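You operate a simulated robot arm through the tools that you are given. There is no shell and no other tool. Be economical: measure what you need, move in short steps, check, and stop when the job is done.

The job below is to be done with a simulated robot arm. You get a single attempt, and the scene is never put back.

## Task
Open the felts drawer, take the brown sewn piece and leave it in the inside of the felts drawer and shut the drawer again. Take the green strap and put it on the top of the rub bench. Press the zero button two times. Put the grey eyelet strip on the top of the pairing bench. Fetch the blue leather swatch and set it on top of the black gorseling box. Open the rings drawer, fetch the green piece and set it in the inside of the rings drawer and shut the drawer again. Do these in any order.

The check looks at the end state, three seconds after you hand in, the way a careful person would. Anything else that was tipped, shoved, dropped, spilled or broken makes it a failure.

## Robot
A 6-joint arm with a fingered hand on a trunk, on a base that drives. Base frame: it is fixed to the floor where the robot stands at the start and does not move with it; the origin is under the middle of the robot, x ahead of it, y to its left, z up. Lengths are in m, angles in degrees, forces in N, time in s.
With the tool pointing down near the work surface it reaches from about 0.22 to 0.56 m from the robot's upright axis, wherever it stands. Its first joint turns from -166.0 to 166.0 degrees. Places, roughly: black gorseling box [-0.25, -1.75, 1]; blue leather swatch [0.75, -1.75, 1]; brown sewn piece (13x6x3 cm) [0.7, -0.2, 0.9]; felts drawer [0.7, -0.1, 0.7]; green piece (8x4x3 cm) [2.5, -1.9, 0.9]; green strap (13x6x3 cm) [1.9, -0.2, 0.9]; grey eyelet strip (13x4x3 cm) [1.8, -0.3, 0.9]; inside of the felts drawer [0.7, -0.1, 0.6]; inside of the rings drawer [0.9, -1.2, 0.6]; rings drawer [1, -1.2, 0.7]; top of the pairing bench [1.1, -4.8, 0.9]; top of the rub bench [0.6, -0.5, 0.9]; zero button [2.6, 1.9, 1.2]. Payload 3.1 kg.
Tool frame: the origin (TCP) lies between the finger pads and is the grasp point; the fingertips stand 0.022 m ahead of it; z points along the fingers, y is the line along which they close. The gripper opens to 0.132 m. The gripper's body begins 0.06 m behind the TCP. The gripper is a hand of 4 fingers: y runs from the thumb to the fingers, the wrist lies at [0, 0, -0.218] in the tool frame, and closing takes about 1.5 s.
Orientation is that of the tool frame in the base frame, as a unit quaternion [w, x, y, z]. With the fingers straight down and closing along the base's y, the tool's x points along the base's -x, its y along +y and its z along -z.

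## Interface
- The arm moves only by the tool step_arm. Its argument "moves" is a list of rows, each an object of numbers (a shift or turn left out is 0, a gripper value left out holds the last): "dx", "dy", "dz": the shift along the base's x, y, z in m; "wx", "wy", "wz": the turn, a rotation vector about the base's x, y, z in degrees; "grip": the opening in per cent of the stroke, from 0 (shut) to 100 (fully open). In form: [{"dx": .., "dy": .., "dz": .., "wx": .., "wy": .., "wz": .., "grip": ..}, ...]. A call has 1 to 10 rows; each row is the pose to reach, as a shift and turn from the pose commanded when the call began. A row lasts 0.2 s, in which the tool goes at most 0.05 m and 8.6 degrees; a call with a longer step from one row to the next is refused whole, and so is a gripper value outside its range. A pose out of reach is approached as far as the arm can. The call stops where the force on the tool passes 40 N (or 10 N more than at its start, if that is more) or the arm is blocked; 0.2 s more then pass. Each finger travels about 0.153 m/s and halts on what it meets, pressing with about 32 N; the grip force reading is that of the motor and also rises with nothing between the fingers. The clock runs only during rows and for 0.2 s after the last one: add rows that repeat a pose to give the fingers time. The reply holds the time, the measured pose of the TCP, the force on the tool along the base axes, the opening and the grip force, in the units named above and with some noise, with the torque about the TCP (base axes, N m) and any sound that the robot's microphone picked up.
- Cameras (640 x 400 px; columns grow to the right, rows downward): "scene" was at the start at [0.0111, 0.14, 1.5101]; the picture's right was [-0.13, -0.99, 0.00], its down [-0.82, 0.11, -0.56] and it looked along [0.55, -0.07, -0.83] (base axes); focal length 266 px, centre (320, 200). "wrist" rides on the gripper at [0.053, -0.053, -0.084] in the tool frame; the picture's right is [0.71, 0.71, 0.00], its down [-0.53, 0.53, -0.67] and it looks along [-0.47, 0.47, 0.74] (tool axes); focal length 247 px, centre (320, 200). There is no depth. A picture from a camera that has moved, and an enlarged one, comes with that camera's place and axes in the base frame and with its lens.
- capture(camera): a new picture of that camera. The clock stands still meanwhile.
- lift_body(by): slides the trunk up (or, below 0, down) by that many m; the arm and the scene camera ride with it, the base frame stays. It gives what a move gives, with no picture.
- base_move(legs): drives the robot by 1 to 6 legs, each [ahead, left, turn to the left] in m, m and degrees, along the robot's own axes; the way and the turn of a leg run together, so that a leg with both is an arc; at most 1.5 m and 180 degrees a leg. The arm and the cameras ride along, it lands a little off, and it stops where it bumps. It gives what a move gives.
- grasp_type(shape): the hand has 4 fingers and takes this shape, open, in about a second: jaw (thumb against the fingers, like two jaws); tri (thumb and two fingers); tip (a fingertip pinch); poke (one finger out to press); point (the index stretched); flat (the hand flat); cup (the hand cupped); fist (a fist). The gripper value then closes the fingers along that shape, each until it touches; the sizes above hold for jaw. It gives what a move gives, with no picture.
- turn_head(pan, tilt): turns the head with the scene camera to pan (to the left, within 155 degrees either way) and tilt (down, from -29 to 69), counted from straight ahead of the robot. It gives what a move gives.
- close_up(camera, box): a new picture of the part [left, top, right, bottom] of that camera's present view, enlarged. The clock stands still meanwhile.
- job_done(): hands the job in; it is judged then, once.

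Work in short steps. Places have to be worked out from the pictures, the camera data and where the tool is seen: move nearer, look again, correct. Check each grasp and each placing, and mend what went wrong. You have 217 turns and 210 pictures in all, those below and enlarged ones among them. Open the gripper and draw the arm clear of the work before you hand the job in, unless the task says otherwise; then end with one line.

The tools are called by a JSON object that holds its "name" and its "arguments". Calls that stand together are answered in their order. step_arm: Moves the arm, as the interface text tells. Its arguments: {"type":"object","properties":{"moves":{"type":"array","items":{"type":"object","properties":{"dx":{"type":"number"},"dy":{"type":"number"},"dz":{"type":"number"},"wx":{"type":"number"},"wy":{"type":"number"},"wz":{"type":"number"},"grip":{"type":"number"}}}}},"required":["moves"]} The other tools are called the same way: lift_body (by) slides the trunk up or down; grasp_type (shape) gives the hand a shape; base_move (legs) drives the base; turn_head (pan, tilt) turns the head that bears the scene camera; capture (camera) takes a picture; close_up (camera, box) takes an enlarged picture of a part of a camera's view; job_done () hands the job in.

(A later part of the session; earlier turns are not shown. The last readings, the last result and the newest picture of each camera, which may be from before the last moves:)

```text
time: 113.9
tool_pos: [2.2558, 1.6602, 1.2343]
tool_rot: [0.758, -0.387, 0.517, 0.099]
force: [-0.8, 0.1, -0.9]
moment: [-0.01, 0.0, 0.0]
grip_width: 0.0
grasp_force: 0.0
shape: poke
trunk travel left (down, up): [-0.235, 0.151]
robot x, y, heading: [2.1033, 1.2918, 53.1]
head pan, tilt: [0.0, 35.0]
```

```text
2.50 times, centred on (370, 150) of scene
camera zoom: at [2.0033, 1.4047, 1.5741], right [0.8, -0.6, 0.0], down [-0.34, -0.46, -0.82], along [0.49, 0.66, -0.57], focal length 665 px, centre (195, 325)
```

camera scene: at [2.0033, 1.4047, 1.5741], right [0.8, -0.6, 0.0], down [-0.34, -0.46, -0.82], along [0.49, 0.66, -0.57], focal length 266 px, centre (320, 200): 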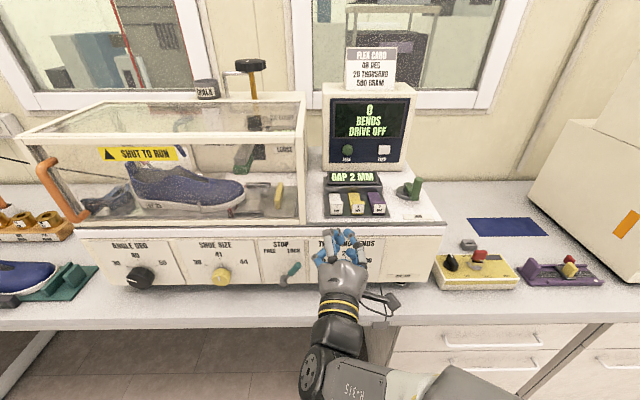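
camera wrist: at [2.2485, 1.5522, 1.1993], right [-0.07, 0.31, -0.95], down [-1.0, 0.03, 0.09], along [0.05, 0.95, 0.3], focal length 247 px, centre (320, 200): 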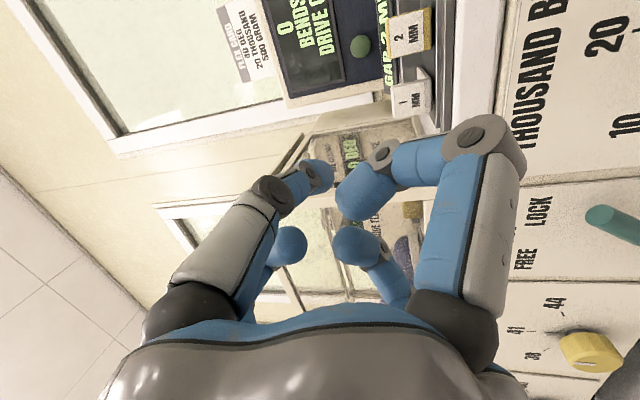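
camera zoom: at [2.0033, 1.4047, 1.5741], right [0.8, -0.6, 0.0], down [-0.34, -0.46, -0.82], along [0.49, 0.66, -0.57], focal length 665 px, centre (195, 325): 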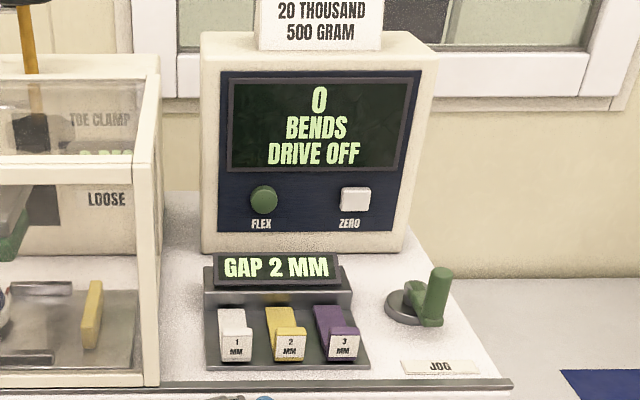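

Button refined to world (2.606, 1.893, 1.237). Align the tool axis with the bench's s-direction, centre on the button and advance to ~4 cm short.

{"name": "step_arm", "arguments": {"moves": [{"dx": 0.028, "dy": -0.021, "wx": -1.9, "wy": 1.45, "wz": 2.2}, {"dx": 0.056, "dy": -0.042, "wx": -3.8, "wy": 2.9, "wz": 4.4}, {"dx": 0.084, "dy": -0.063, "wx": -5.7, "wy": 4.35, "wz": 6.6}, {"dx": 0.1118, "dy": -0.0843, "wx": -7.6, "wy": 5.8, "wz": 8.7}, {"dx": 0.1378, "dy": -0.0493, "wx": -7.6, "wy": 5.8, "wz": 8.7}, {"dx": 0.1638, "dy": -0.0143, "wx": -7.6, "wy": 5.8, "wz": 8.7}, {"dx": 0.1898, "dy": 0.0207, "wx": -7.6, "wy": 5.8, "wz": 8.7}, {"dx": 0.2158, "dy": 0.0557, "wx": -7.6, "wy": 5.8, "wz": 8.7}, {"dx": 0.2418, "dy": 0.0907, "wx": -7.6, "wy": 5.8, "wz": 8.7}, {"dx": 0.2418, "dy": 0.0907, "wx": -7.6, "wy": 5.8, "wz": 8.7}]}}

{"name": "capture", "arguments": {"camera": "wrist"}}

{"name": "capture", "arguments": {"camera": "scene"}}

```text
time: 116.1
tool_pos: [2.4524, 1.7963, 1.2518]
tool_rot: [0.692, -0.46, 0.543, 0.124]
force: [-0.5, 1.4, 0.6]
moment: [0.04, -0.02, 0.02]
grip_width: 0.0
grasp_force: 0.1
shape: poke
out of reach, approached as far as the arm can: row 1, 2, 3, 4, 5, 6, 7, 8, 9, 10
trunk travel left (down, up): [-0.235, 0.151]
robot x, y, heading: [2.1026, 1.2947, 53.1]
head pan, tilt: [0.0, 35.0]
```

```text
140 pictures are left
camera wrist: at [2.4549, 1.685, 1.2324], right [-0.21, 0.16, -0.97], down [-0.98, -0.06, 0.2], along [-0.02, 0.99, 0.16], focal length 247 px, centre (320, 200)
```

wrist: 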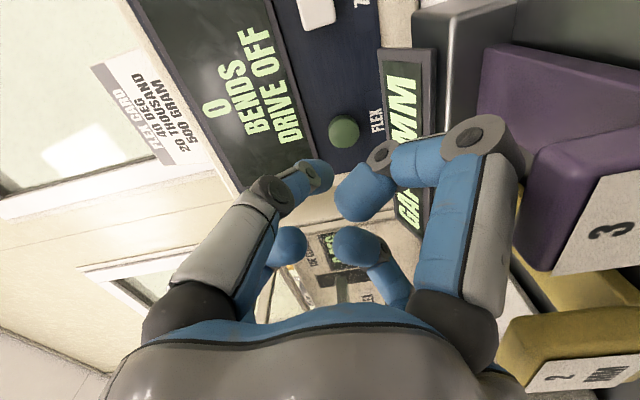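

```text
139 pictures are left
camera scene: at [2.003, 1.4044, 1.5741], right [0.8, -0.6, 0.0], down [-0.34, -0.46, -0.82], along [0.49, 0.66, -0.57], focal length 266 px, centre (320, 200)
```

scene: 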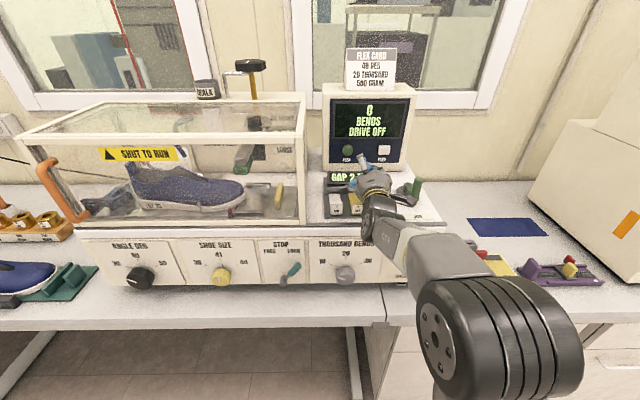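

The arm flags reach trouble at this roll. I'll test whether it can still step right and forward.

{"name": "step_arm", "arguments": {"moves": [{"dx": 0.026, "dy": -0.0195}, {"dx": 0.052, "dy": -0.039}, {"dx": 0.052, "dy": -0.039}]}}

```text
time: 116.9
tool_pos: [2.4601, 1.7966, 1.2743]
tool_rot: [0.693, -0.46, 0.542, 0.124]
force: [0.3, -0.2, 0.4]
moment: [0.01, -0.03, 0.0]
grip_width: 0.0
grasp_force: 0.1
shape: poke
out of reach, approached as far as the arm can: row 1, 2, 3
trunk travel left (down, up): [-0.235, 0.151]
robot x, y, heading: [2.1033, 1.2892, 53.7]
head pan, tilt: [0.0, 35.0]
```

Reach improves upward, which suggests lowering the trunk helps. Back the base off, lower the trunk 0.12 and re-raise the arm to compare.

{"name": "base_move", "arguments": {"legs": [[-0.15, -0.06, -0.5]]}}

{"name": "step_arm", "arguments": {"moves": [{"dz": 0.03}, {"dz": 0.06}, {"dz": 0.09}]}}

{"name": "lift_body", "arguments": {"by": -0.13}}

{"name": "step_arm", "arguments": {"moves": [{"dx": 0.024, "dy": 0.032}, {"dx": 0.048, "dy": 0.064}, {"dx": 0.072, "dy": 0.096}, {"dx": 0.072, "dy": 0.096}]}}

{"name": "capture", "arguments": {"camera": "scene"}}

```text
time: 118.3
tool_pos: [2.4271, 1.6359, 1.276]
tool_rot: [0.694, -0.455, 0.546, 0.12]
force: [0.7, 0.3, 0.3]
moment: [-0.01, 0.01, 0.01]
grip_width: 0.0
grasp_force: 0.1
shape: poke
trunk travel left (down, up): [-0.235, 0.151]
robot x, y, heading: [2.0628, 1.1365, 52.3]
head pan, tilt: [0.0, 35.0]
```

```text
time: 119.1
tool_pos: [2.4258, 1.6382, 1.3656]
tool_rot: [0.693, -0.455, 0.546, 0.12]
force: [0.7, 0.3, 1.0]
moment: [-0.03, 0.03, -0.01]
grip_width: 0.0
grasp_force: 0.0
shape: poke
trunk travel left (down, up): [-0.235, 0.151]
robot x, y, heading: [2.0665, 1.1391, 52.3]
head pan, tilt: [0.0, 35.0]
```

```text
time: 120.7
tool_pos: [2.4271, 1.6369, 1.2356]
tool_rot: [0.693, -0.456, 0.545, 0.12]
force: [0.2, 0.7, 0.4]
moment: [-0.04, 0.0, 0.03]
grip_width: 0.0
grasp_force: 0.1
shape: poke
trunk travel left (down, up): [-0.105, 0.281]
robot x, y, heading: [2.0654, 1.1394, 52.5]
head pan, tilt: [0.0, 35.0]
```

```text
time: 121.8
tool_pos: [2.5054, 1.7161, 1.2221]
tool_rot: [0.69, -0.454, 0.553, 0.108]
force: [15.8, -13.2, -1.6]
moment: [-0.38, -0.58, 0.54]
grip_width: 0.0003
grasp_force: 0.1
shape: poke
out of reach, approached as far as the arm can: row 3, 4
trunk travel left (down, up): [-0.105, 0.281]
robot x, y, heading: [2.0634, 1.1341, 51.8]
head pan, tilt: [0.0, 35.0]
stopped in row 4: the force on the tool passed its limit at 44 N (the readings are from after the stop); the commanded pose is now the measured one
```

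```text
138 pictures are left
camera scene: at [1.9695, 1.2506, 1.4452], right [0.79, -0.62, 0.0], down [-0.36, -0.45, -0.82], along [0.5, 0.65, -0.57], focal length 266 px, centre (320, 200)
```

scene: 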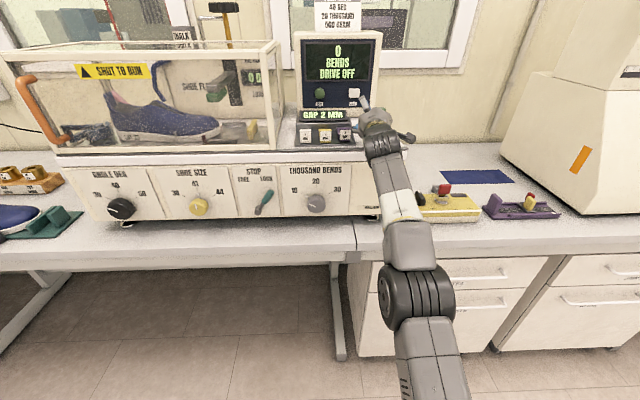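

Contact with a sideways force—likely the JOG crank. I retract straight back and up at once and inspect.

{"name": "step_arm", "arguments": {"moves": [{"dx": -0.015, "dy": -0.02}, {"dx": -0.036, "dy": -0.048, "dz": 0.01}, {"dx": -0.06, "dy": -0.08, "dz": 0.02}, {"dx": -0.084, "dy": -0.112, "dz": 0.03}]}}

{"name": "close_up", "arguments": {"camera": "scene", "box": [270, 20, 430, 160]}}

```text
time: 122.8
tool_pos: [2.4145, 1.6071, 1.2566]
tool_rot: [0.691, -0.456, 0.549, 0.111]
force: [0.0, 0.4, -0.1]
moment: [0.0, 0.01, -0.01]
grip_width: 0.0
grasp_force: 0.0
shape: poke
trunk travel left (down, up): [-0.105, 0.281]
robot x, y, heading: [2.0656, 1.136, 52.0]
head pan, tilt: [0.0, 35.0]
```

```text
2.86 times, centred on (350, 90) of scene
camera zoom: at [1.9647, 1.2523, 1.4446], right [0.79, -0.61, 0.0], down [-0.35, -0.45, -0.82], along [0.5, 0.65, -0.57], focal length 760 px, centre (234, 514)
```

zoom: 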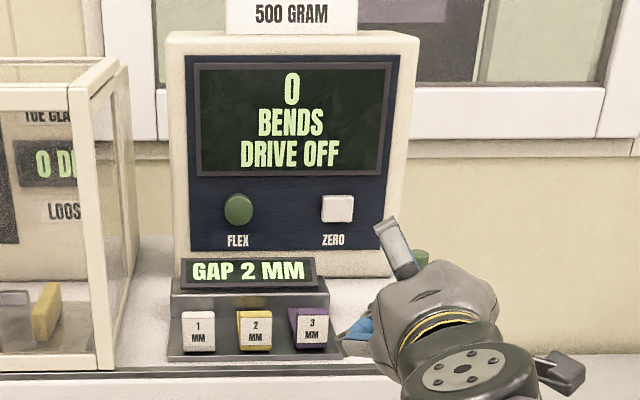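

No visible change on the machine. A third view fixes the button at bench (0.941, 3.07, z 1.241), and the deck is higher than I assumed—curled fingers likely grazed a gap lever. I'll try the "point" shape for a longer, cleaner finger.

{"name": "grasp_type", "arguments": {"shape": "point"}}

{"name": "capture", "arguments": {"camera": "wrist"}}

{"name": "close_up", "arguments": {"camera": "scene", "box": [270, 20, 430, 160]}}

```text
time: 123.7
tool_pos: [2.4159, 1.6085, 1.2553]
tool_rot: [0.691, -0.456, 0.55, 0.111]
force: [0.4, 0.9, 0.7]
moment: [0.01, 0.01, 0.03]
grip_width: 0.1263
grasp_force: 0.1
shape: point
trunk travel left (down, up): [-0.105, 0.281]
robot x, y, heading: [2.0668, 1.1376, 51.8]
head pan, tilt: [0.0, 35.0]
```

```text
136 pictures are left
camera wrist: at [2.4143, 1.4966, 1.237], right [-0.2, 0.15, -0.97], down [-0.98, -0.02, 0.2], along [0.01, 0.99, 0.15], focal length 247 px, centre (320, 200)
```

wrist: 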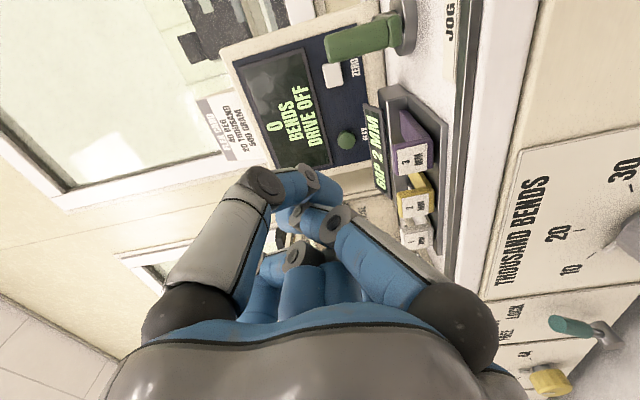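

```text
2.86 times, centred on (350, 90) of scene
camera zoom: at [1.9653, 1.2533, 1.4446], right [0.79, -0.61, 0.0], down [-0.35, -0.45, -0.82], along [0.5, 0.65, -0.57], focal length 760 px, centre (234, 514)
```

zoom: 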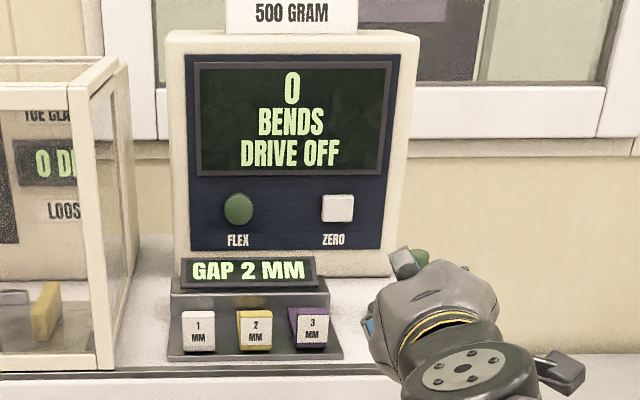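

Point isn't better. I'll go back to poke and come from above with the tool pitched 45° down, so the hand clears the gap levers and the crank.

{"name": "grasp_type", "arguments": {"shape": "poke"}}

{"name": "lift_body", "arguments": {"by": 0.25}}

{"name": "step_arm", "arguments": {"moves": [{"wx": -5.5, "wy": 4.8, "wz": 0.5}, {"wx": -11, "wy": 9.6, "wz": 1.1}, {"wx": -16.5, "wy": 14.4, "wz": 1.6}, {"wx": -22, "wy": 19.2, "wz": 2.2}, {"wx": -27.4, "wy": 24.1, "wz": 2.7}, {"wx": -32.9, "wy": 28.9, "wz": 3.3}, {"wx": -32.9, "wy": 28.9, "wz": 3.3}]}}

{"name": "capture", "arguments": {"camera": "scene"}}

{"name": "capture", "arguments": {"camera": "wrist"}}

```text
time: 124.6
tool_pos: [2.4153, 1.608, 1.2562]
tool_rot: [0.691, -0.456, 0.55, 0.111]
force: [-0.1, -0.1, 0.6]
moment: [-0.02, 0.02, -0.01]
grip_width: 0.0001
grasp_force: 0.1
shape: poke
trunk travel left (down, up): [-0.105, 0.281]
robot x, y, heading: [2.0573, 1.1393, 52.1]
head pan, tilt: [0.0, 35.0]
```

```text
time: 127.2
tool_pos: [2.4143, 1.6079, 1.5068]
tool_rot: [0.691, -0.455, 0.551, 0.111]
force: [0.8, -0.4, 0.2]
moment: [0.02, 0.01, 0.0]
grip_width: 0.0001
grasp_force: 0.0
shape: poke
trunk travel left (down, up): [-0.355, 0.031]
robot x, y, heading: [2.063, 1.1402, 52.0]
head pan, tilt: [0.0, 35.0]
```

```text
time: 128.8
tool_pos: [2.3967, 1.5828, 1.4716]
tool_rot: [0.372, -0.605, 0.699, 0.08]
force: [-0.3, 0.4, -0.2]
moment: [-0.01, -0.03, -0.03]
grip_width: 0.0003
grasp_force: 0.0
shape: poke
out of reach, approached as far as the arm can: row 1, 2, 5, 6, 7
trunk travel left (down, up): [-0.355, 0.031]
robot x, y, heading: [2.0629, 1.1374, 52.1]
head pan, tilt: [0.0, 35.0]
```

```text
134 pictures are left
camera scene: at [1.9657, 1.2539, 1.6949], right [0.79, -0.61, 0.0], down [-0.35, -0.45, -0.82], along [0.5, 0.65, -0.57], focal length 266 px, centre (320, 200)
```

scene: 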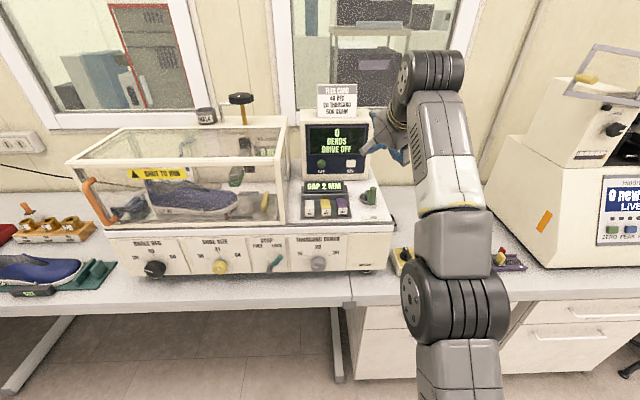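

```text
133 pictures are left
camera wrist: at [2.4099, 1.4796, 1.5149], right [-0.63, -0.37, -0.68], down [-0.77, 0.17, 0.62], along [-0.12, 0.91, -0.4], focal length 247 px, centre (320, 200)
```

wrist: 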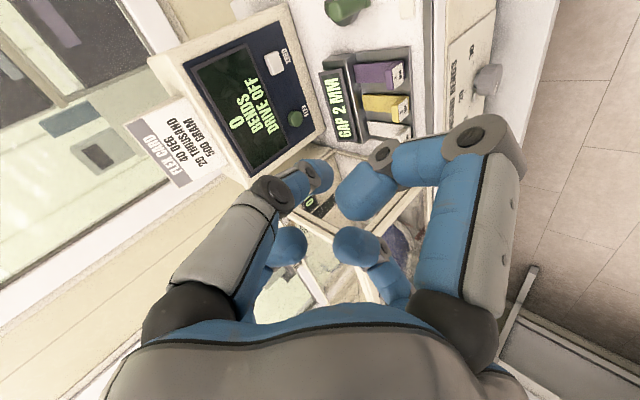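

Looking good from above. Drive ahead 0.2 m and lower to just above the button level, staying short of the panel.

{"name": "base_move", "arguments": {"legs": [[0.2, 0, 0.9]]}}

{"name": "lift_body", "arguments": {"by": -0.17}}

{"name": "capture", "arguments": {"camera": "wrist"}}

{"name": "capture", "arguments": {"camera": "scene"}}

```text
time: 130.4
tool_pos: [2.5115, 1.7481, 1.4721]
tool_rot: [0.374, -0.611, 0.693, 0.083]
force: [1.3, -0.1, -0.6]
moment: [-0.03, 0.0, 0.0]
grip_width: 0.0002
grasp_force: 0.0
shape: poke
trunk travel left (down, up): [-0.355, 0.031]
robot x, y, heading: [2.1854, 1.2978, 52.9]
head pan, tilt: [0.0, 35.0]
```

```text
time: 132.3
tool_pos: [2.5109, 1.7472, 1.3024]
tool_rot: [0.373, -0.611, 0.693, 0.084]
force: [-0.4, -0.8, -0.9]
moment: [-0.03, 0.0, 0.02]
grip_width: 0.0001
grasp_force: 0.1
shape: poke
trunk travel left (down, up): [-0.185, 0.201]
robot x, y, heading: [2.1881, 1.2978, 52.8]
head pan, tilt: [0.0, 35.0]
```

```text
132 pictures are left
camera wrist: at [2.5256, 1.6441, 1.3453], right [-0.63, -0.38, -0.68], down [-0.77, 0.16, 0.62], along [-0.13, 0.91, -0.39], focal length 247 px, centre (320, 200)
```

wrist: 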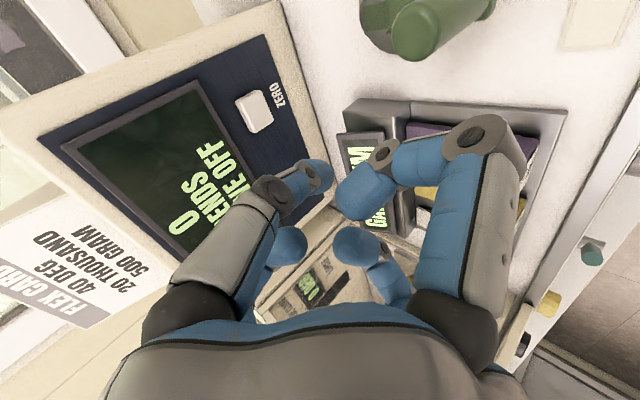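

```text
131 pictures are left
camera scene: at [2.0854, 1.4107, 1.5247], right [0.8, -0.6, 0.0], down [-0.34, -0.46, -0.82], along [0.49, 0.65, -0.57], focal length 266 px, centre (320, 200)
```

scene: 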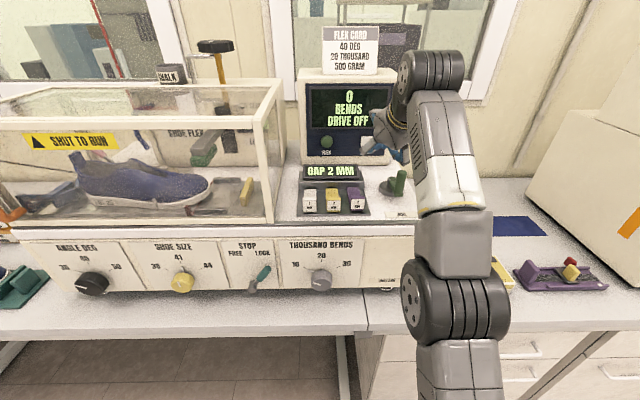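

The wrist view confirms the button near (2.602, 1.885, 1.235). Move to ~3 cm short of it along the approach line.

{"name": "step_arm", "arguments": {"moves": [{"dx": 0.016, "dy": 0.025, "dz": -0.01}, {"dx": 0.032, "dy": 0.05, "dz": -0.02}, {"dx": 0.048, "dy": 0.076, "dz": -0.032}, {"dx": 0.06, "dy": 0.097, "dz": -0.042}, {"dx": 0.06, "dy": 0.097, "dz": -0.042}]}}

{"name": "capture", "arguments": {"camera": "wrist"}}

{"name": "close_up", "arguments": {"camera": "scene", "box": [280, 60, 440, 220]}}

```text
time: 133.5
tool_pos: [2.5425, 1.8002, 1.2315]
tool_rot: [0.374, -0.61, 0.693, 0.084]
force: [-0.8, -0.5, 0.6]
moment: [-0.01, 0.0, 0.0]
grip_width: 0.0
grasp_force: 0.0
shape: poke
out of reach, approached as far as the arm can: row 1, 2, 3, 4, 5
trunk travel left (down, up): [-0.185, 0.201]
robot x, y, heading: [2.1872, 1.299, 53.1]
head pan, tilt: [0.0, 35.0]
```

```text
130 pictures are left
camera wrist: at [2.5572, 1.6972, 1.2748], right [-0.63, -0.38, -0.68], down [-0.77, 0.16, 0.62], along [-0.13, 0.91, -0.39], focal length 247 px, centre (320, 200)
```

wrist: 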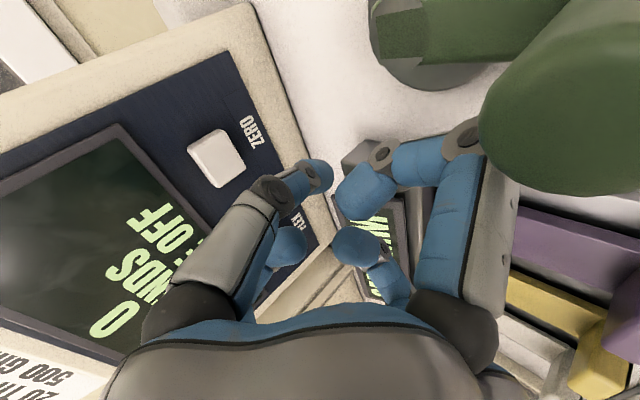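

```text
2.50 times, centred on (360, 140) of scene
camera zoom: at [2.085, 1.4102, 1.5248], right [0.8, -0.6, 0.0], down [-0.34, -0.46, -0.82], along [0.49, 0.65, -0.57], focal length 665 px, centre (220, 350)
```

zoom: 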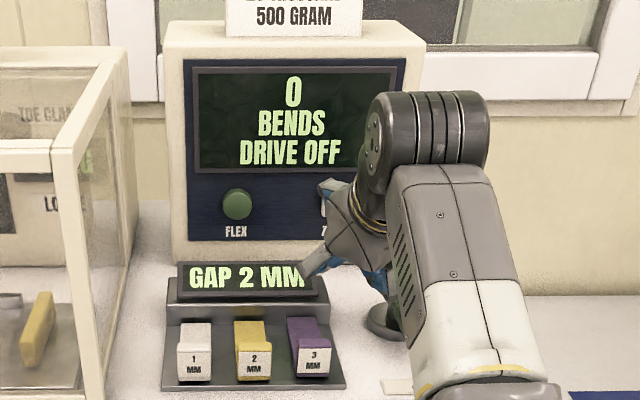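

The arm is at its limit and drifted low. Raise the trunk 0.2 m (straight up, clear), so the arm works at a lower relative height, then step down again.

{"name": "lift_body", "arguments": {"by": 0.195}}

{"name": "base_move", "arguments": {"legs": [[0.03, 0, 0]]}}

{"name": "step_arm", "arguments": {"moves": [{"dz": -0.04}, {"dz": -0.08}, {"dz": -0.11}, {"dx": 0.005, "dy": 0.01, "dz": -0.135}, {"dx": 0.01, "dy": 0.02, "dz": -0.15}, {"dx": 0.01, "dy": 0.02, "dz": -0.15}]}}

{"name": "capture", "arguments": {"camera": "wrist"}}

```text
time: 135.7
tool_pos: [2.5443, 1.8007, 1.4268]
tool_rot: [0.373, -0.611, 0.693, 0.083]
force: [0.6, 0.7, -0.5]
moment: [-0.01, -0.02, -0.03]
grip_width: 0.0
grasp_force: 0.1
shape: poke
trunk travel left (down, up): [-0.38, 0.006]
robot x, y, heading: [2.181, 1.2997, 52.9]
head pan, tilt: [0.0, 35.0]
```

```text
time: 136.5
tool_pos: [2.5586, 1.8213, 1.4282]
tool_rot: [0.374, -0.61, 0.694, 0.083]
force: [0.4, -1.0, -1.0]
moment: [0.02, 0.02, 0.01]
grip_width: 0.0001
grasp_force: 0.1
shape: poke
trunk travel left (down, up): [-0.38, 0.006]
robot x, y, heading: [2.2016, 1.3236, 52.9]
head pan, tilt: [0.0, 35.0]
```

```text
time: 137.9
tool_pos: [2.5707, 1.8433, 1.275]
tool_rot: [0.374, -0.61, 0.693, 0.083]
force: [0.8, 0.6, -0.3]
moment: [0.02, -0.02, -0.02]
grip_width: 0.0001
grasp_force: 0.1
shape: poke
trunk travel left (down, up): [-0.38, 0.006]
robot x, y, heading: [2.2007, 1.3228, 53.2]
head pan, tilt: [0.0, 35.0]
```

```text
128 pictures are left
camera wrist: at [2.5845, 1.7408, 1.3182], right [-0.63, -0.38, -0.68], down [-0.77, 0.16, 0.62], along [-0.13, 0.91, -0.39], focal length 247 px, centre (320, 200)
```

wrist: 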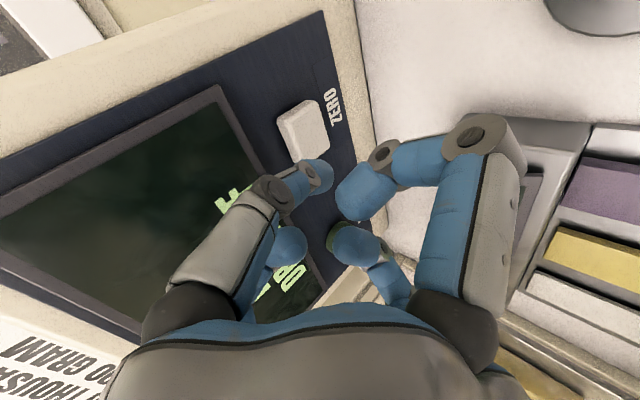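

Now the arm reaches well; the tip is ~3.7 cm off the button along s and 2 cm high. Lower 2 cm and approach to near contact.

{"name": "step_arm", "arguments": {"moves": [{"dz": -0.01}, {"dz": -0.021}, {"dx": 0.009, "dy": 0.012, "dz": -0.021}, {"dx": 0.015, "dy": 0.02, "dz": -0.021}, {"dx": 0.015, "dy": 0.02, "dz": -0.021}]}}

{"name": "capture", "arguments": {"camera": "wrist"}}

```text
time: 139.1
tool_pos: [2.5859, 1.8633, 1.2553]
tool_rot: [0.374, -0.61, 0.694, 0.084]
force: [-0.1, -0.2, 0.0]
moment: [-0.01, 0.0, 0.01]
grip_width: 0.0002
grasp_force: 0.1
shape: poke
trunk travel left (down, up): [-0.38, 0.006]
robot x, y, heading: [2.2039, 1.317, 53.3]
head pan, tilt: [0.0, 35.0]
```

```text
127 pictures are left
camera wrist: at [2.6009, 1.7604, 1.2978], right [-0.63, -0.38, -0.68], down [-0.77, 0.16, 0.62], along [-0.13, 0.91, -0.39], focal length 247 px, centre (320, 200)
```

wrist: 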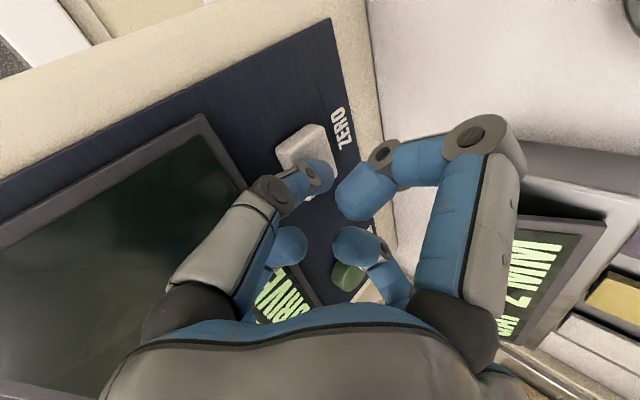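

The tip is right in front of the button, about 1 cm away. Press forward in small steps.

{"name": "step_arm", "arguments": {"moves": [{"dx": 0.0076, "dy": 0.0018, "dz": -0.002}, {"dx": 0.0088, "dy": 0.0034, "dz": -0.002}, {"dx": 0.01, "dy": 0.005, "dz": -0.002}, {"dx": 0.0112, "dy": 0.0066, "dz": -0.002}, {"dx": 0.0124, "dy": 0.0082, "dz": -0.002}]}}

{"name": "capture", "arguments": {"camera": "wrist"}}

```text
time: 140.3
tool_pos: [2.5927, 1.867, 1.2559]
tool_rot: [0.374, -0.61, 0.693, 0.084]
force: [-17.5, -24.8, -5.9]
moment: [0.56, -0.64, 0.6]
grip_width: 0.0
grasp_force: 0.0
shape: poke
trunk travel left (down, up): [-0.38, 0.006]
robot x, y, heading: [2.203, 1.324, 52.9]
head pan, tilt: [0.0, 35.0]
heard: click
```

```text
126 pictures are left
camera wrist: at [2.6078, 1.7636, 1.2985], right [-0.62, -0.38, -0.68], down [-0.77, 0.16, 0.62], along [-0.13, 0.91, -0.39], focal length 247 px, centre (320, 200)
```

wrist: 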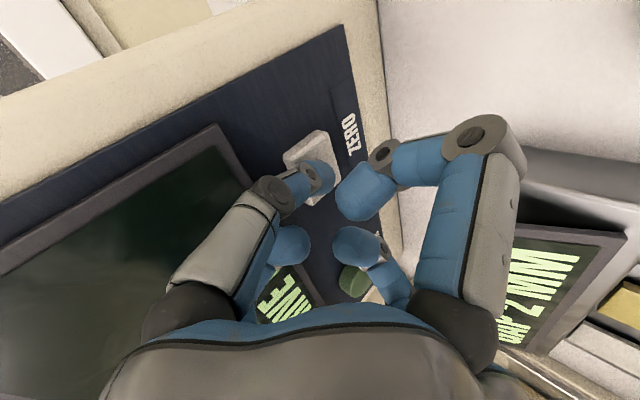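

One click heard. Retract 2 cm, then press again to the same depth, then retract.

{"name": "step_arm", "arguments": {"moves": [{"dx": -0.006, "dy": -0.008}, {"dx": -0.012, "dy": -0.016}, {"dx": -0.012, "dy": -0.016}]}}

{"name": "step_arm", "arguments": {"moves": [{"dx": 0.006, "dy": 0.008}, {"dx": 0.0084, "dy": 0.0112}, {"dx": 0.01, "dy": 0.0134}, {"dx": 0.012, "dy": 0.016}, {"dx": 0.012, "dy": 0.016}]}}

{"name": "step_arm", "arguments": {"moves": [{"dx": -0.006, "dy": -0.008}, {"dx": -0.015, "dy": -0.02}, {"dx": -0.036, "dy": -0.048, "dz": 0.02}, {"dx": -0.05, "dy": -0.066, "dz": 0.06}, {"dx": -0.06, "dy": -0.08, "dz": 0.1}]}}

{"name": "close_up", "arguments": {"camera": "scene", "box": [240, 40, 440, 240]}}

```text
time: 141.1
tool_pos: [2.5851, 1.857, 1.2543]
tool_rot: [0.375, -0.609, 0.694, 0.083]
force: [0.7, 0.9, 0.3]
moment: [-0.01, 0.0, 0.02]
grip_width: 0.0002
grasp_force: 0.1
shape: poke
trunk travel left (down, up): [-0.38, 0.006]
robot x, y, heading: [2.2059, 1.3192, 53.2]
head pan, tilt: [0.0, 35.0]
```

```text
time: 142.3
tool_pos: [2.5927, 1.8657, 1.2556]
tool_rot: [0.375, -0.61, 0.693, 0.085]
force: [-18.6, -20.6, -6.3]
moment: [0.42, -0.72, 0.61]
grip_width: 0.0002
grasp_force: 0.1
shape: poke
trunk travel left (down, up): [-0.38, 0.006]
robot x, y, heading: [2.2029, 1.3228, 53.0]
head pan, tilt: [0.0, 35.0]
heard: click
```

```text
time: 143.5
tool_pos: [2.5375, 1.7905, 1.3547]
tool_rot: [0.374, -0.61, 0.693, 0.084]
force: [0.4, -1.4, -0.1]
moment: [0.02, 0.03, 0.0]
grip_width: 0.0
grasp_force: 0.0
shape: poke
trunk travel left (down, up): [-0.38, 0.006]
robot x, y, heading: [2.2041, 1.3194, 53.2]
head pan, tilt: [0.0, 35.0]
```

```text
2.00 times, centred on (340, 140) of scene
camera zoom: at [2.1023, 1.4331, 1.7194], right [0.8, -0.6, 0.0], down [-0.34, -0.46, -0.82], along [0.49, 0.65, -0.57], focal length 532 px, centre (280, 320)
```

zoom: 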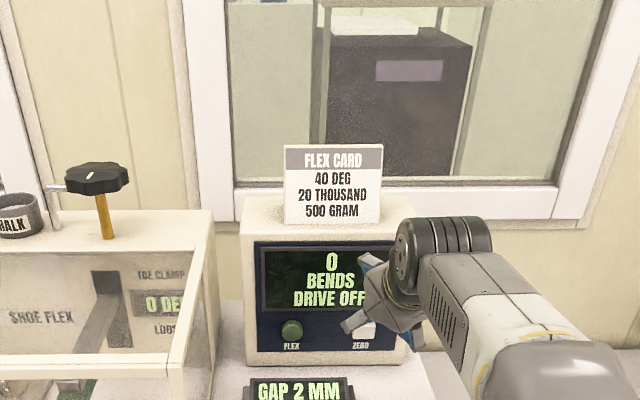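

Two presses heard, and the display still reads 0 bends, drive off. Back away, tuck the arm, and check the machine.

{"name": "base_move", "arguments": {"legs": [[-0.33, 0, 0]]}}

{"name": "step_arm", "arguments": {"moves": [{"dx": -0.024, "dy": -0.032, "wx": 5, "wy": -4}, {"dx": -0.048, "dy": -0.064, "wx": 0, "wy": 0}, {"dx": -0.072, "dy": -0.096}, {"dx": -0.096, "dy": -0.128}, {"dx": -0.12, "dy": -0.16}]}}

{"name": "grasp_type", "arguments": {"shape": "jaw"}}

{"name": "close_up", "arguments": {"camera": "scene", "box": [200, 20, 440, 200]}}

```text
time: 145.6
tool_pos: [2.3401, 1.5396, 1.3538]
tool_rot: [0.373, -0.615, 0.69, 0.086]
force: [0.5, 0.1, -0.2]
moment: [-0.01, -0.03, -0.01]
grip_width: 0.0002
grasp_force: 0.0
shape: poke
trunk travel left (down, up): [-0.38, 0.006]
robot x, y, heading: [2.013, 1.0642, 53.6]
head pan, tilt: [0.0, 35.0]
```

```text
time: 146.8
tool_pos: [2.2213, 1.3748, 1.3509]
tool_rot: [0.374, -0.614, 0.689, 0.085]
force: [0.2, -0.6, 0.3]
moment: [-0.01, -0.04, 0.01]
grip_width: 0.0
grasp_force: 0.0
shape: poke
trunk travel left (down, up): [-0.38, 0.006]
robot x, y, heading: [2.0128, 1.0633, 53.7]
head pan, tilt: [0.0, 35.0]
```

```text
time: 147.7
tool_pos: [2.2215, 1.3771, 1.3518]
tool_rot: [0.374, -0.614, 0.69, 0.086]
force: [0.1, 0.8, 1.1]
moment: [0.01, 0.03, -0.01]
grip_width: 0.1319
grasp_force: 0.1
shape: jaw
trunk travel left (down, up): [-0.38, 0.006]
robot x, y, heading: [2.0067, 1.0628, 53.4]
head pan, tilt: [0.0, 35.0]
```

```text
2.22 times, centred on (320, 110) of scene
camera zoom: at [1.9096, 1.1749, 1.7194], right [0.81, -0.59, 0.0], down [-0.34, -0.46, -0.82], along [0.49, 0.66, -0.57], focal length 591 px, centre (320, 400)
```

zoom: 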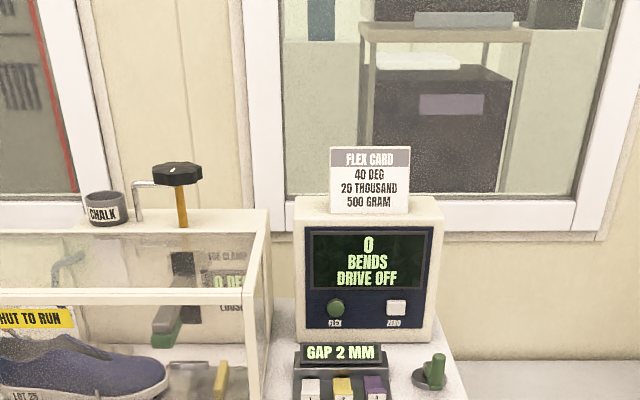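

Machine undisturbed. Make the tool vertical, turn to face the bench's far side direction, and look at the far aisle before driving.

{"name": "step_arm", "arguments": {"moves": [{"wx": -6, "wy": 4.5}, {"wx": -12, "wy": 9}, {"wx": -18, "wy": 13.5}, {"wx": -24, "wy": 18.1}, {"wx": -30, "wy": 22.6}, {"wx": -35.9, "wy": 27.1}]}}

{"name": "base_move", "arguments": {"legs": [[0, 0, 90]]}}

{"name": "turn_head", "arguments": {"pan": 130, "tilt": 25}}

{"name": "capture", "arguments": {"camera": "scene"}}

{"name": "turn_head", "arguments": {"pan": 50, "tilt": 30}}

{"name": "capture", "arguments": {"camera": "scene"}}

```text
time: 149.1
tool_pos: [2.2217, 1.38, 1.3542]
tool_rot: [-0.002, -0.661, 0.75, 0.01]
force: [0.4, 0.8, -0.2]
moment: [-0.01, 0.04, 0.02]
grip_width: 0.1316
grasp_force: 0.1
shape: jaw
trunk travel left (down, up): [-0.38, 0.006]
robot x, y, heading: [2.0112, 1.0615, 53.6]
head pan, tilt: [0.0, 35.0]
```

```text
time: 153.3
tool_pos: [1.6983, 1.2765, 1.3532]
tool_rot: [0.008, 0.998, -0.067, -0.006]
force: [-1.0, 0.0, -0.9]
moment: [0.0, -0.03, 0.01]
grip_width: 0.1321
grasp_force: 0.0
shape: jaw
trunk travel left (down, up): [-0.38, 0.006]
robot x, y, heading: [2.0114, 1.0642, 143.3]
head pan, tilt: [0.0, 35.0]
```

```text
time: 155.4
tool_pos: [1.6972, 1.2756, 1.3545]
tool_rot: [0.008, 0.998, -0.067, -0.006]
force: [-0.4, 0.4, -0.1]
moment: [-0.01, -0.02, -0.01]
grip_width: 0.1318
grasp_force: 0.0
shape: jaw
trunk travel left (down, up): [-0.38, 0.006]
robot x, y, heading: [2.0111, 1.0628, 143.1]
head pan, tilt: [130.0, 25.0]
```

```text
123 pictures are left
camera scene: at [1.9764, 0.8189, 1.7351], right [-1.0, -0.05, 0.0], down [-0.02, 0.42, -0.91], along [0.05, -0.9, -0.42], focal length 266 px, centre (320, 200)
```

scene: 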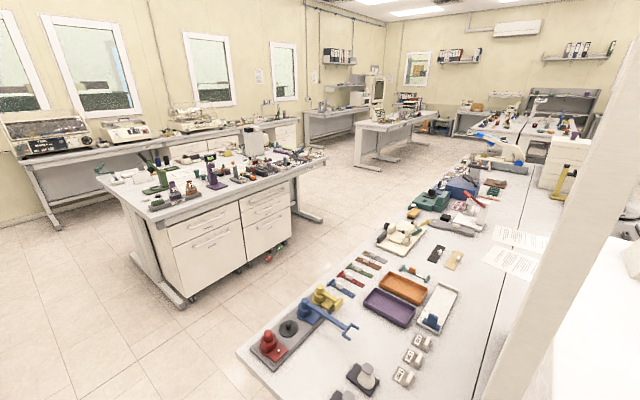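

```text
time: 157.0
tool_pos: [1.6983, 1.2758, 1.3536]
tool_rot: [0.008, 0.998, -0.067, -0.005]
force: [0.5, 0.1, 0.1]
moment: [0.01, 0.0, -0.01]
grip_width: 0.1321
grasp_force: 0.0
shape: jaw
trunk travel left (down, up): [-0.38, 0.006]
robot x, y, heading: [2.0105, 1.0635, 143.3]
head pan, tilt: [50.0, 30.0]
```

```text
122 pictures are left
camera scene: at [1.8834, 0.8902, 1.7272], right [-0.23, 0.97, 0.0], down [0.49, 0.11, -0.87], along [-0.84, -0.2, -0.5], focal length 266 px, centre (320, 200)
```

scene: 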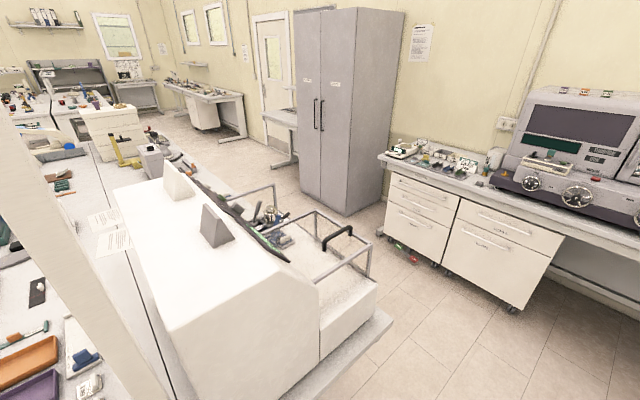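

The far aisle is clear. I enlarge the strap area from here.

{"name": "turn_head", "arguments": {"pan": 130, "tilt": 25}}

{"name": "close_up", "arguments": {"camera": "scene", "box": [230, 190, 470, 400]}}

{"name": "close_up", "arguments": {"camera": "scene", "box": [320, 230, 420, 310]}}

{"name": "close_up", "arguments": {"camera": "scene", "box": [380, 120, 560, 260]}}

{"name": "close_up", "arguments": {"camera": "scene", "box": [90, 110, 340, 290]}}

```text
time: 158.5
tool_pos: [1.6981, 1.2757, 1.3534]
tool_rot: [0.007, 0.998, -0.067, -0.006]
force: [0.9, 0.5, 0.9]
moment: [0.0, -0.01, 0.0]
grip_width: 0.1318
grasp_force: 0.0
shape: jaw
trunk travel left (down, up): [-0.38, 0.006]
robot x, y, heading: [2.0126, 1.0661, 143.2]
head pan, tilt: [130.0, 25.0]
```

```text
1.90 times, centred on (350, 295) of scene
camera zoom: at [1.9764, 0.8189, 1.7351], right [-1.0, -0.05, 0.0], down [-0.02, 0.42, -0.91], along [0.05, -0.9, -0.42], focal length 507 px, centre (263, 19)
```

zoom: 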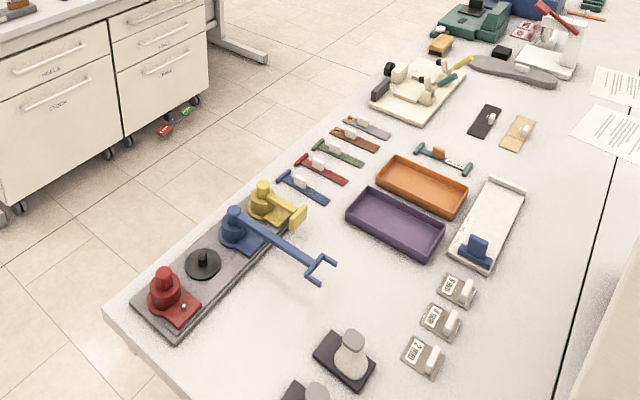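

```text
5.00 times, centred on (370, 270) of scene
camera zoom: at [1.9764, 0.8189, 1.7351], right [-1.0, -0.05, 0.0], down [-0.02, 0.42, -0.91], along [0.05, -0.9, -0.42], focal length 1330 px, centre (70, -150)
```

zoom: 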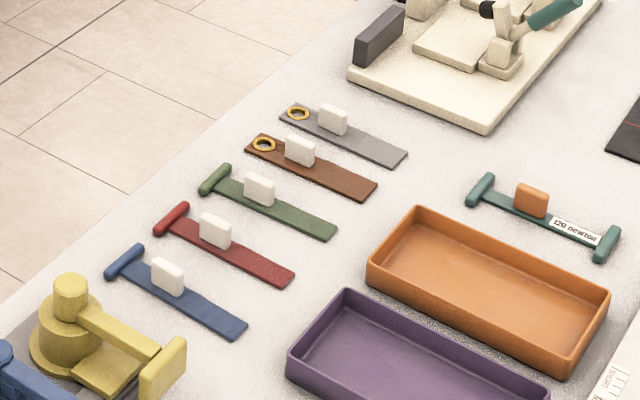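

```text
2.86 times, centred on (470, 190) of scene
camera zoom: at [1.9764, 0.8189, 1.7351], right [-1.0, -0.05, 0.0], down [-0.02, 0.42, -0.91], along [0.05, -0.9, -0.42], focal length 760 px, centre (-109, 229)
```

zoom: 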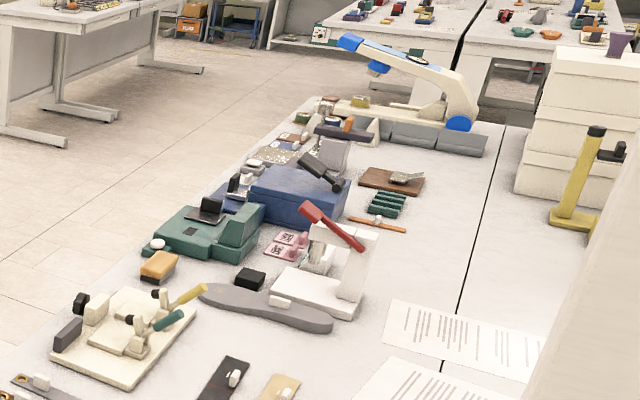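

```text
2.22 times, centred on (215, 200) of scene
camera zoom: at [1.9764, 0.8189, 1.7351], right [-1.0, -0.05, 0.0], down [-0.02, 0.42, -0.91], along [0.05, -0.9, -0.42], focal length 591 px, centre (553, 200)
```

zoom: 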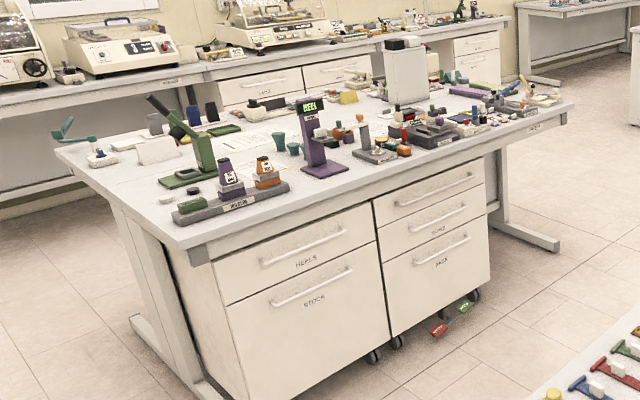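

The green strap's tab is at about bench (1.597, 0.958) and the grey one at (1.598, 0.821), both straps running along n. I drive into the far aisle facing them.

{"name": "base_move", "arguments": {"legs": [[-1.2, 0, -0.2], [0, 1.1, 0]]}}

{"name": "turn_head", "arguments": {"pan": 0, "tilt": 50}}

{"name": "capture", "arguments": {"camera": "scene"}}

{"name": "capture", "arguments": {"camera": "wrist"}}

```text
time: 169.9
tool_pos: [1.9484, -0.3223, 1.3556]
tool_rot: [0.008, 0.996, -0.087, -0.006]
force: [0.0, 0.5, -0.7]
moment: [0.01, 0.0, -0.03]
grip_width: 0.1318
grasp_force: 0.0
shape: jaw
trunk travel left (down, up): [-0.38, 0.006]
robot x, y, heading: [2.2552, -0.5512, 140.6]
head pan, tilt: [130.0, 25.0]
```

```text
time: 172.0
tool_pos: [1.9484, -0.3216, 1.3549]
tool_rot: [0.009, 0.996, -0.087, -0.006]
force: [0.0, 0.3, -0.4]
moment: [-0.02, 0.02, 0.01]
grip_width: 0.1316
grasp_force: 0.0
shape: jaw
trunk travel left (down, up): [-0.38, 0.006]
robot x, y, heading: [2.252, -0.5507, 140.9]
head pan, tilt: [0.0, 50.0]
```

```text
117 pictures are left
camera scene: at [2.1471, -0.6495, 1.6977], right [0.63, 0.78, 0.0], down [0.59, -0.48, -0.64], along [-0.5, 0.41, -0.77], focal length 266 px, centre (320, 200)
```

scene: 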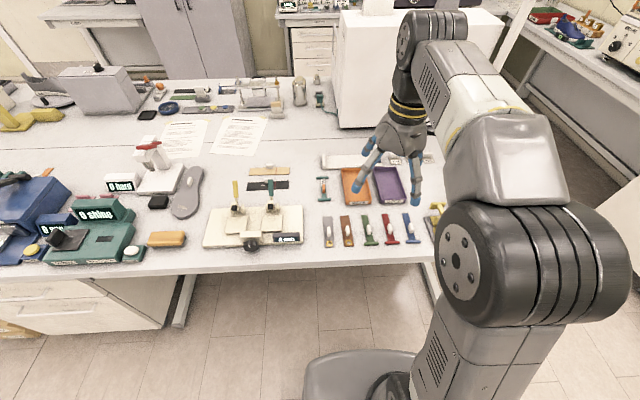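

```text
116 pictures are left
camera wrist: at [2.0114, -0.2787, 1.4347], right [0.57, -0.82, 0.0], down [-0.6, -0.42, 0.68], along [-0.56, -0.39, -0.73], focal length 247 px, centre (320, 200)
```

wrist: 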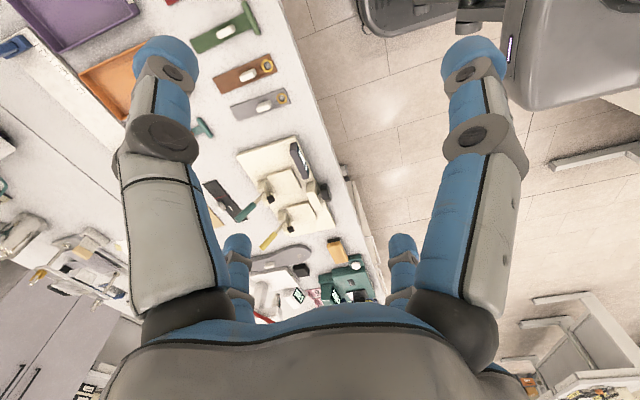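

Both straps are well located by scene and wrist views. Lower the trunk 0.3 m, then swing to above the green strap's tab with the 45° finger arrangement.

{"name": "lift_body", "arguments": {"by": -0.3}}

{"name": "step_arm", "arguments": {"moves": [{"dx": -0.025, "dy": 0.033, "wz": 6, "grip": 53}, {"dx": -0.05, "dy": 0.065, "wz": 12}, {"dx": -0.076, "dy": 0.098, "wz": 18}, {"dx": -0.1016, "dy": 0.131, "wz": 18}, {"dx": -0.1016, "dy": 0.131, "dz": -0.04, "wz": 18}, {"dx": -0.1016, "dy": 0.131, "dz": -0.07, "wz": 18}, {"dx": -0.1016, "dy": 0.131, "dz": -0.07, "wz": 18}]}}

{"name": "capture", "arguments": {"camera": "wrist"}}

```text
time: 175.0
tool_pos: [1.9484, -0.3225, 1.0543]
tool_rot: [0.008, 0.996, -0.086, -0.006]
force: [0.4, -0.4, -1.2]
moment: [-0.02, -0.01, -0.02]
grip_width: 0.1319
grasp_force: 0.1
shape: jaw
trunk travel left (down, up): [-0.08, 0.306]
robot x, y, heading: [2.2565, -0.5462, 140.9]
head pan, tilt: [0.0, 50.0]
```

```text
time: 176.6
tool_pos: [1.8659, -0.208, 0.9731]
tool_rot: [0.009, 0.997, 0.071, -0.006]
force: [0.4, -0.5, -0.5]
moment: [-0.02, 0.02, 0.0]
grip_width: 0.0705
grasp_force: 0.1
shape: jaw
out of reach, approached as far as the arm can: row 3, 4, 5, 6, 7
trunk travel left (down, up): [-0.08, 0.306]
robot x, y, heading: [2.2536, -0.5449, 140.8]
head pan, tilt: [0.0, 50.0]
```

```text
115 pictures are left
camera wrist: at [1.9126, -0.1471, 1.0547], right [0.8, -0.6, 0.0], down [-0.44, -0.58, 0.68], along [-0.41, -0.55, -0.73], focal length 247 px, centre (320, 200)
```

wrist: 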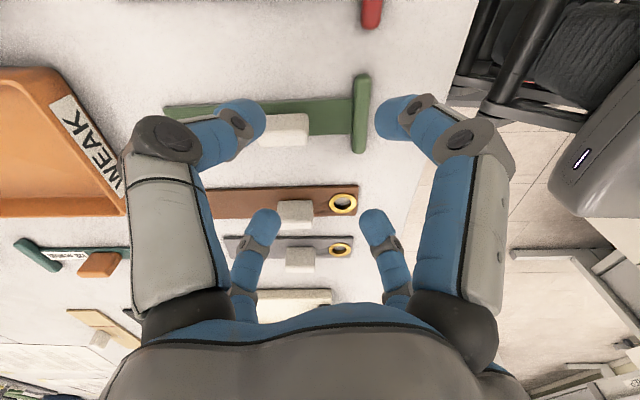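

The tab is ~2 cm further in; the arm is at its limit, so nudge the base 3 cm forward.

{"name": "base_move", "arguments": {"legs": [[0.035, 0, 1]]}}

{"name": "capture", "arguments": {"camera": "wrist"}}

```text
time: 177.5
tool_pos: [1.8323, -0.1919, 0.9729]
tool_rot: [0.01, 0.997, 0.079, -0.005]
force: [0.0, 0.6, 1.4]
moment: [-0.03, -0.01, -0.01]
grip_width: 0.0705
grasp_force: 0.1
shape: jaw
trunk travel left (down, up): [-0.08, 0.306]
robot x, y, heading: [2.2245, -0.5239, 141.7]
head pan, tilt: [0.0, 50.0]
```

```text
114 pictures are left
camera wrist: at [1.8773, -0.1303, 1.054], right [0.81, -0.59, 0.01], down [-0.43, -0.59, 0.68], along [-0.4, -0.56, -0.73], focal length 247 px, centre (320, 200)
```

wrist: 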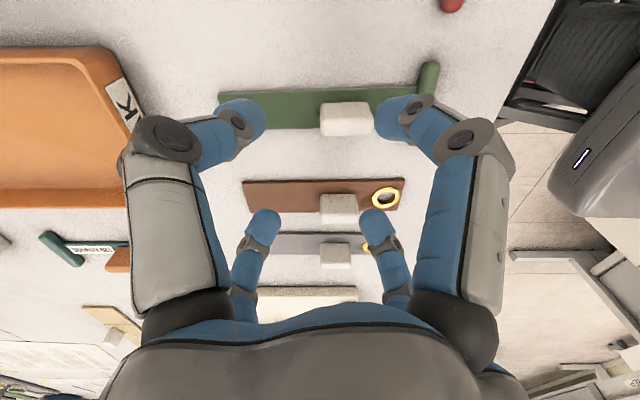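

The tab is at (1.852, -0.192). Shift 2 cm, descend and close.

{"name": "step_arm", "arguments": {"moves": [{"dx": 0.0195}, {"dx": 0.0195, "dz": -0.025}, {"dx": 0.0195, "dz": -0.047}, {"dx": 0.0195, "dz": -0.047, "grip": 25}, {"dx": 0.0195, "dz": -0.047, "grip": 0}, {"dx": 0.0195, "dz": -0.047, "grip": 0}, {"dx": 0.0195, "dz": -0.047, "grip": 0}]}}

{"name": "capture", "arguments": {"camera": "wrist"}}

```text
time: 179.1
tool_pos: [1.8527, -0.1916, 0.9263]
tool_rot: [0.009, 0.997, 0.079, -0.004]
force: [0.1, -0.4, 1.0]
moment: [0.02, 0.04, 0.0]
grip_width: 0.0254
grasp_force: 32.4
shape: jaw
trunk travel left (down, up): [-0.08, 0.306]
robot x, y, heading: [2.225, -0.5258, 141.9]
head pan, tilt: [0.0, 50.0]
```

```text
113 pictures are left
camera wrist: at [1.897, -0.1304, 1.0066], right [0.81, -0.59, 0.0], down [-0.43, -0.59, 0.68], along [-0.4, -0.55, -0.73], focal length 247 px, centre (320, 200)
```

wrist: 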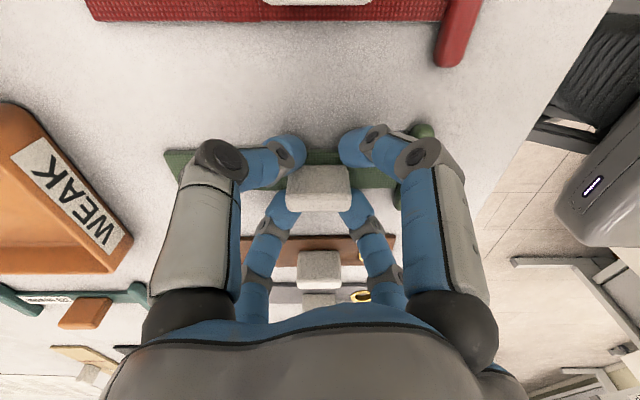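

Solid grasp on the green strap. Lift it and raise the trunk for travel, then check.

{"name": "step_arm", "arguments": {"moves": [{"dz": 0.03}, {"dz": 0.07}, {"dz": 0.1}]}}

{"name": "lift_body", "arguments": {"by": 0.2}}

{"name": "capture", "arguments": {"camera": "wrist"}}

{"name": "base_move", "arguments": {"legs": [[0, -1.13, 1.3]]}}

```text
time: 179.9
tool_pos: [1.8627, -0.2007, 1.0214]
tool_rot: [0.008, 0.997, 0.079, -0.005]
force: [0.0, -0.6, 0.7]
moment: [-0.01, 0.01, 0.0]
grip_width: 0.025
grasp_force: 31.8
shape: jaw
out of reach, approached as far as the arm can: row 3
trunk travel left (down, up): [-0.08, 0.306]
robot x, y, heading: [2.2274, -0.5232, 141.6]
head pan, tilt: [0.0, 50.0]
```

```text
time: 182.1
tool_pos: [1.8609, -0.2004, 1.2211]
tool_rot: [0.008, 0.997, 0.079, -0.006]
force: [0.1, -0.2, -0.6]
moment: [-0.01, -0.03, 0.02]
grip_width: 0.023
grasp_force: 31.4
shape: jaw
trunk travel left (down, up): [-0.28, 0.106]
robot x, y, heading: [2.2266, -0.5293, 141.6]
head pan, tilt: [0.0, 50.0]
```

```text
112 pictures are left
camera wrist: at [1.9054, -0.1383, 1.302], right [0.81, -0.59, 0.0], down [-0.43, -0.59, 0.68], along [-0.4, -0.55, -0.73], focal length 247 px, centre (320, 200)
```

wrist: 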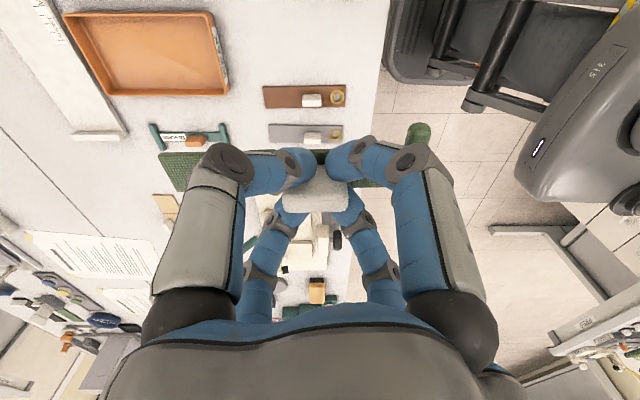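

```text
time: 187.8
tool_pos: [2.5207, 0.6876, 1.2214]
tool_rot: [0.009, 0.995, 0.103, -0.005]
force: [0.1, 0.2, -0.5]
moment: [-0.01, 0.02, 0.0]
grip_width: 0.0231
grasp_force: 32.3
shape: jaw
trunk travel left (down, up): [-0.28, 0.106]
robot x, y, heading: [2.9041, 0.3832, 144.7]
head pan, tilt: [0.0, 50.0]
```

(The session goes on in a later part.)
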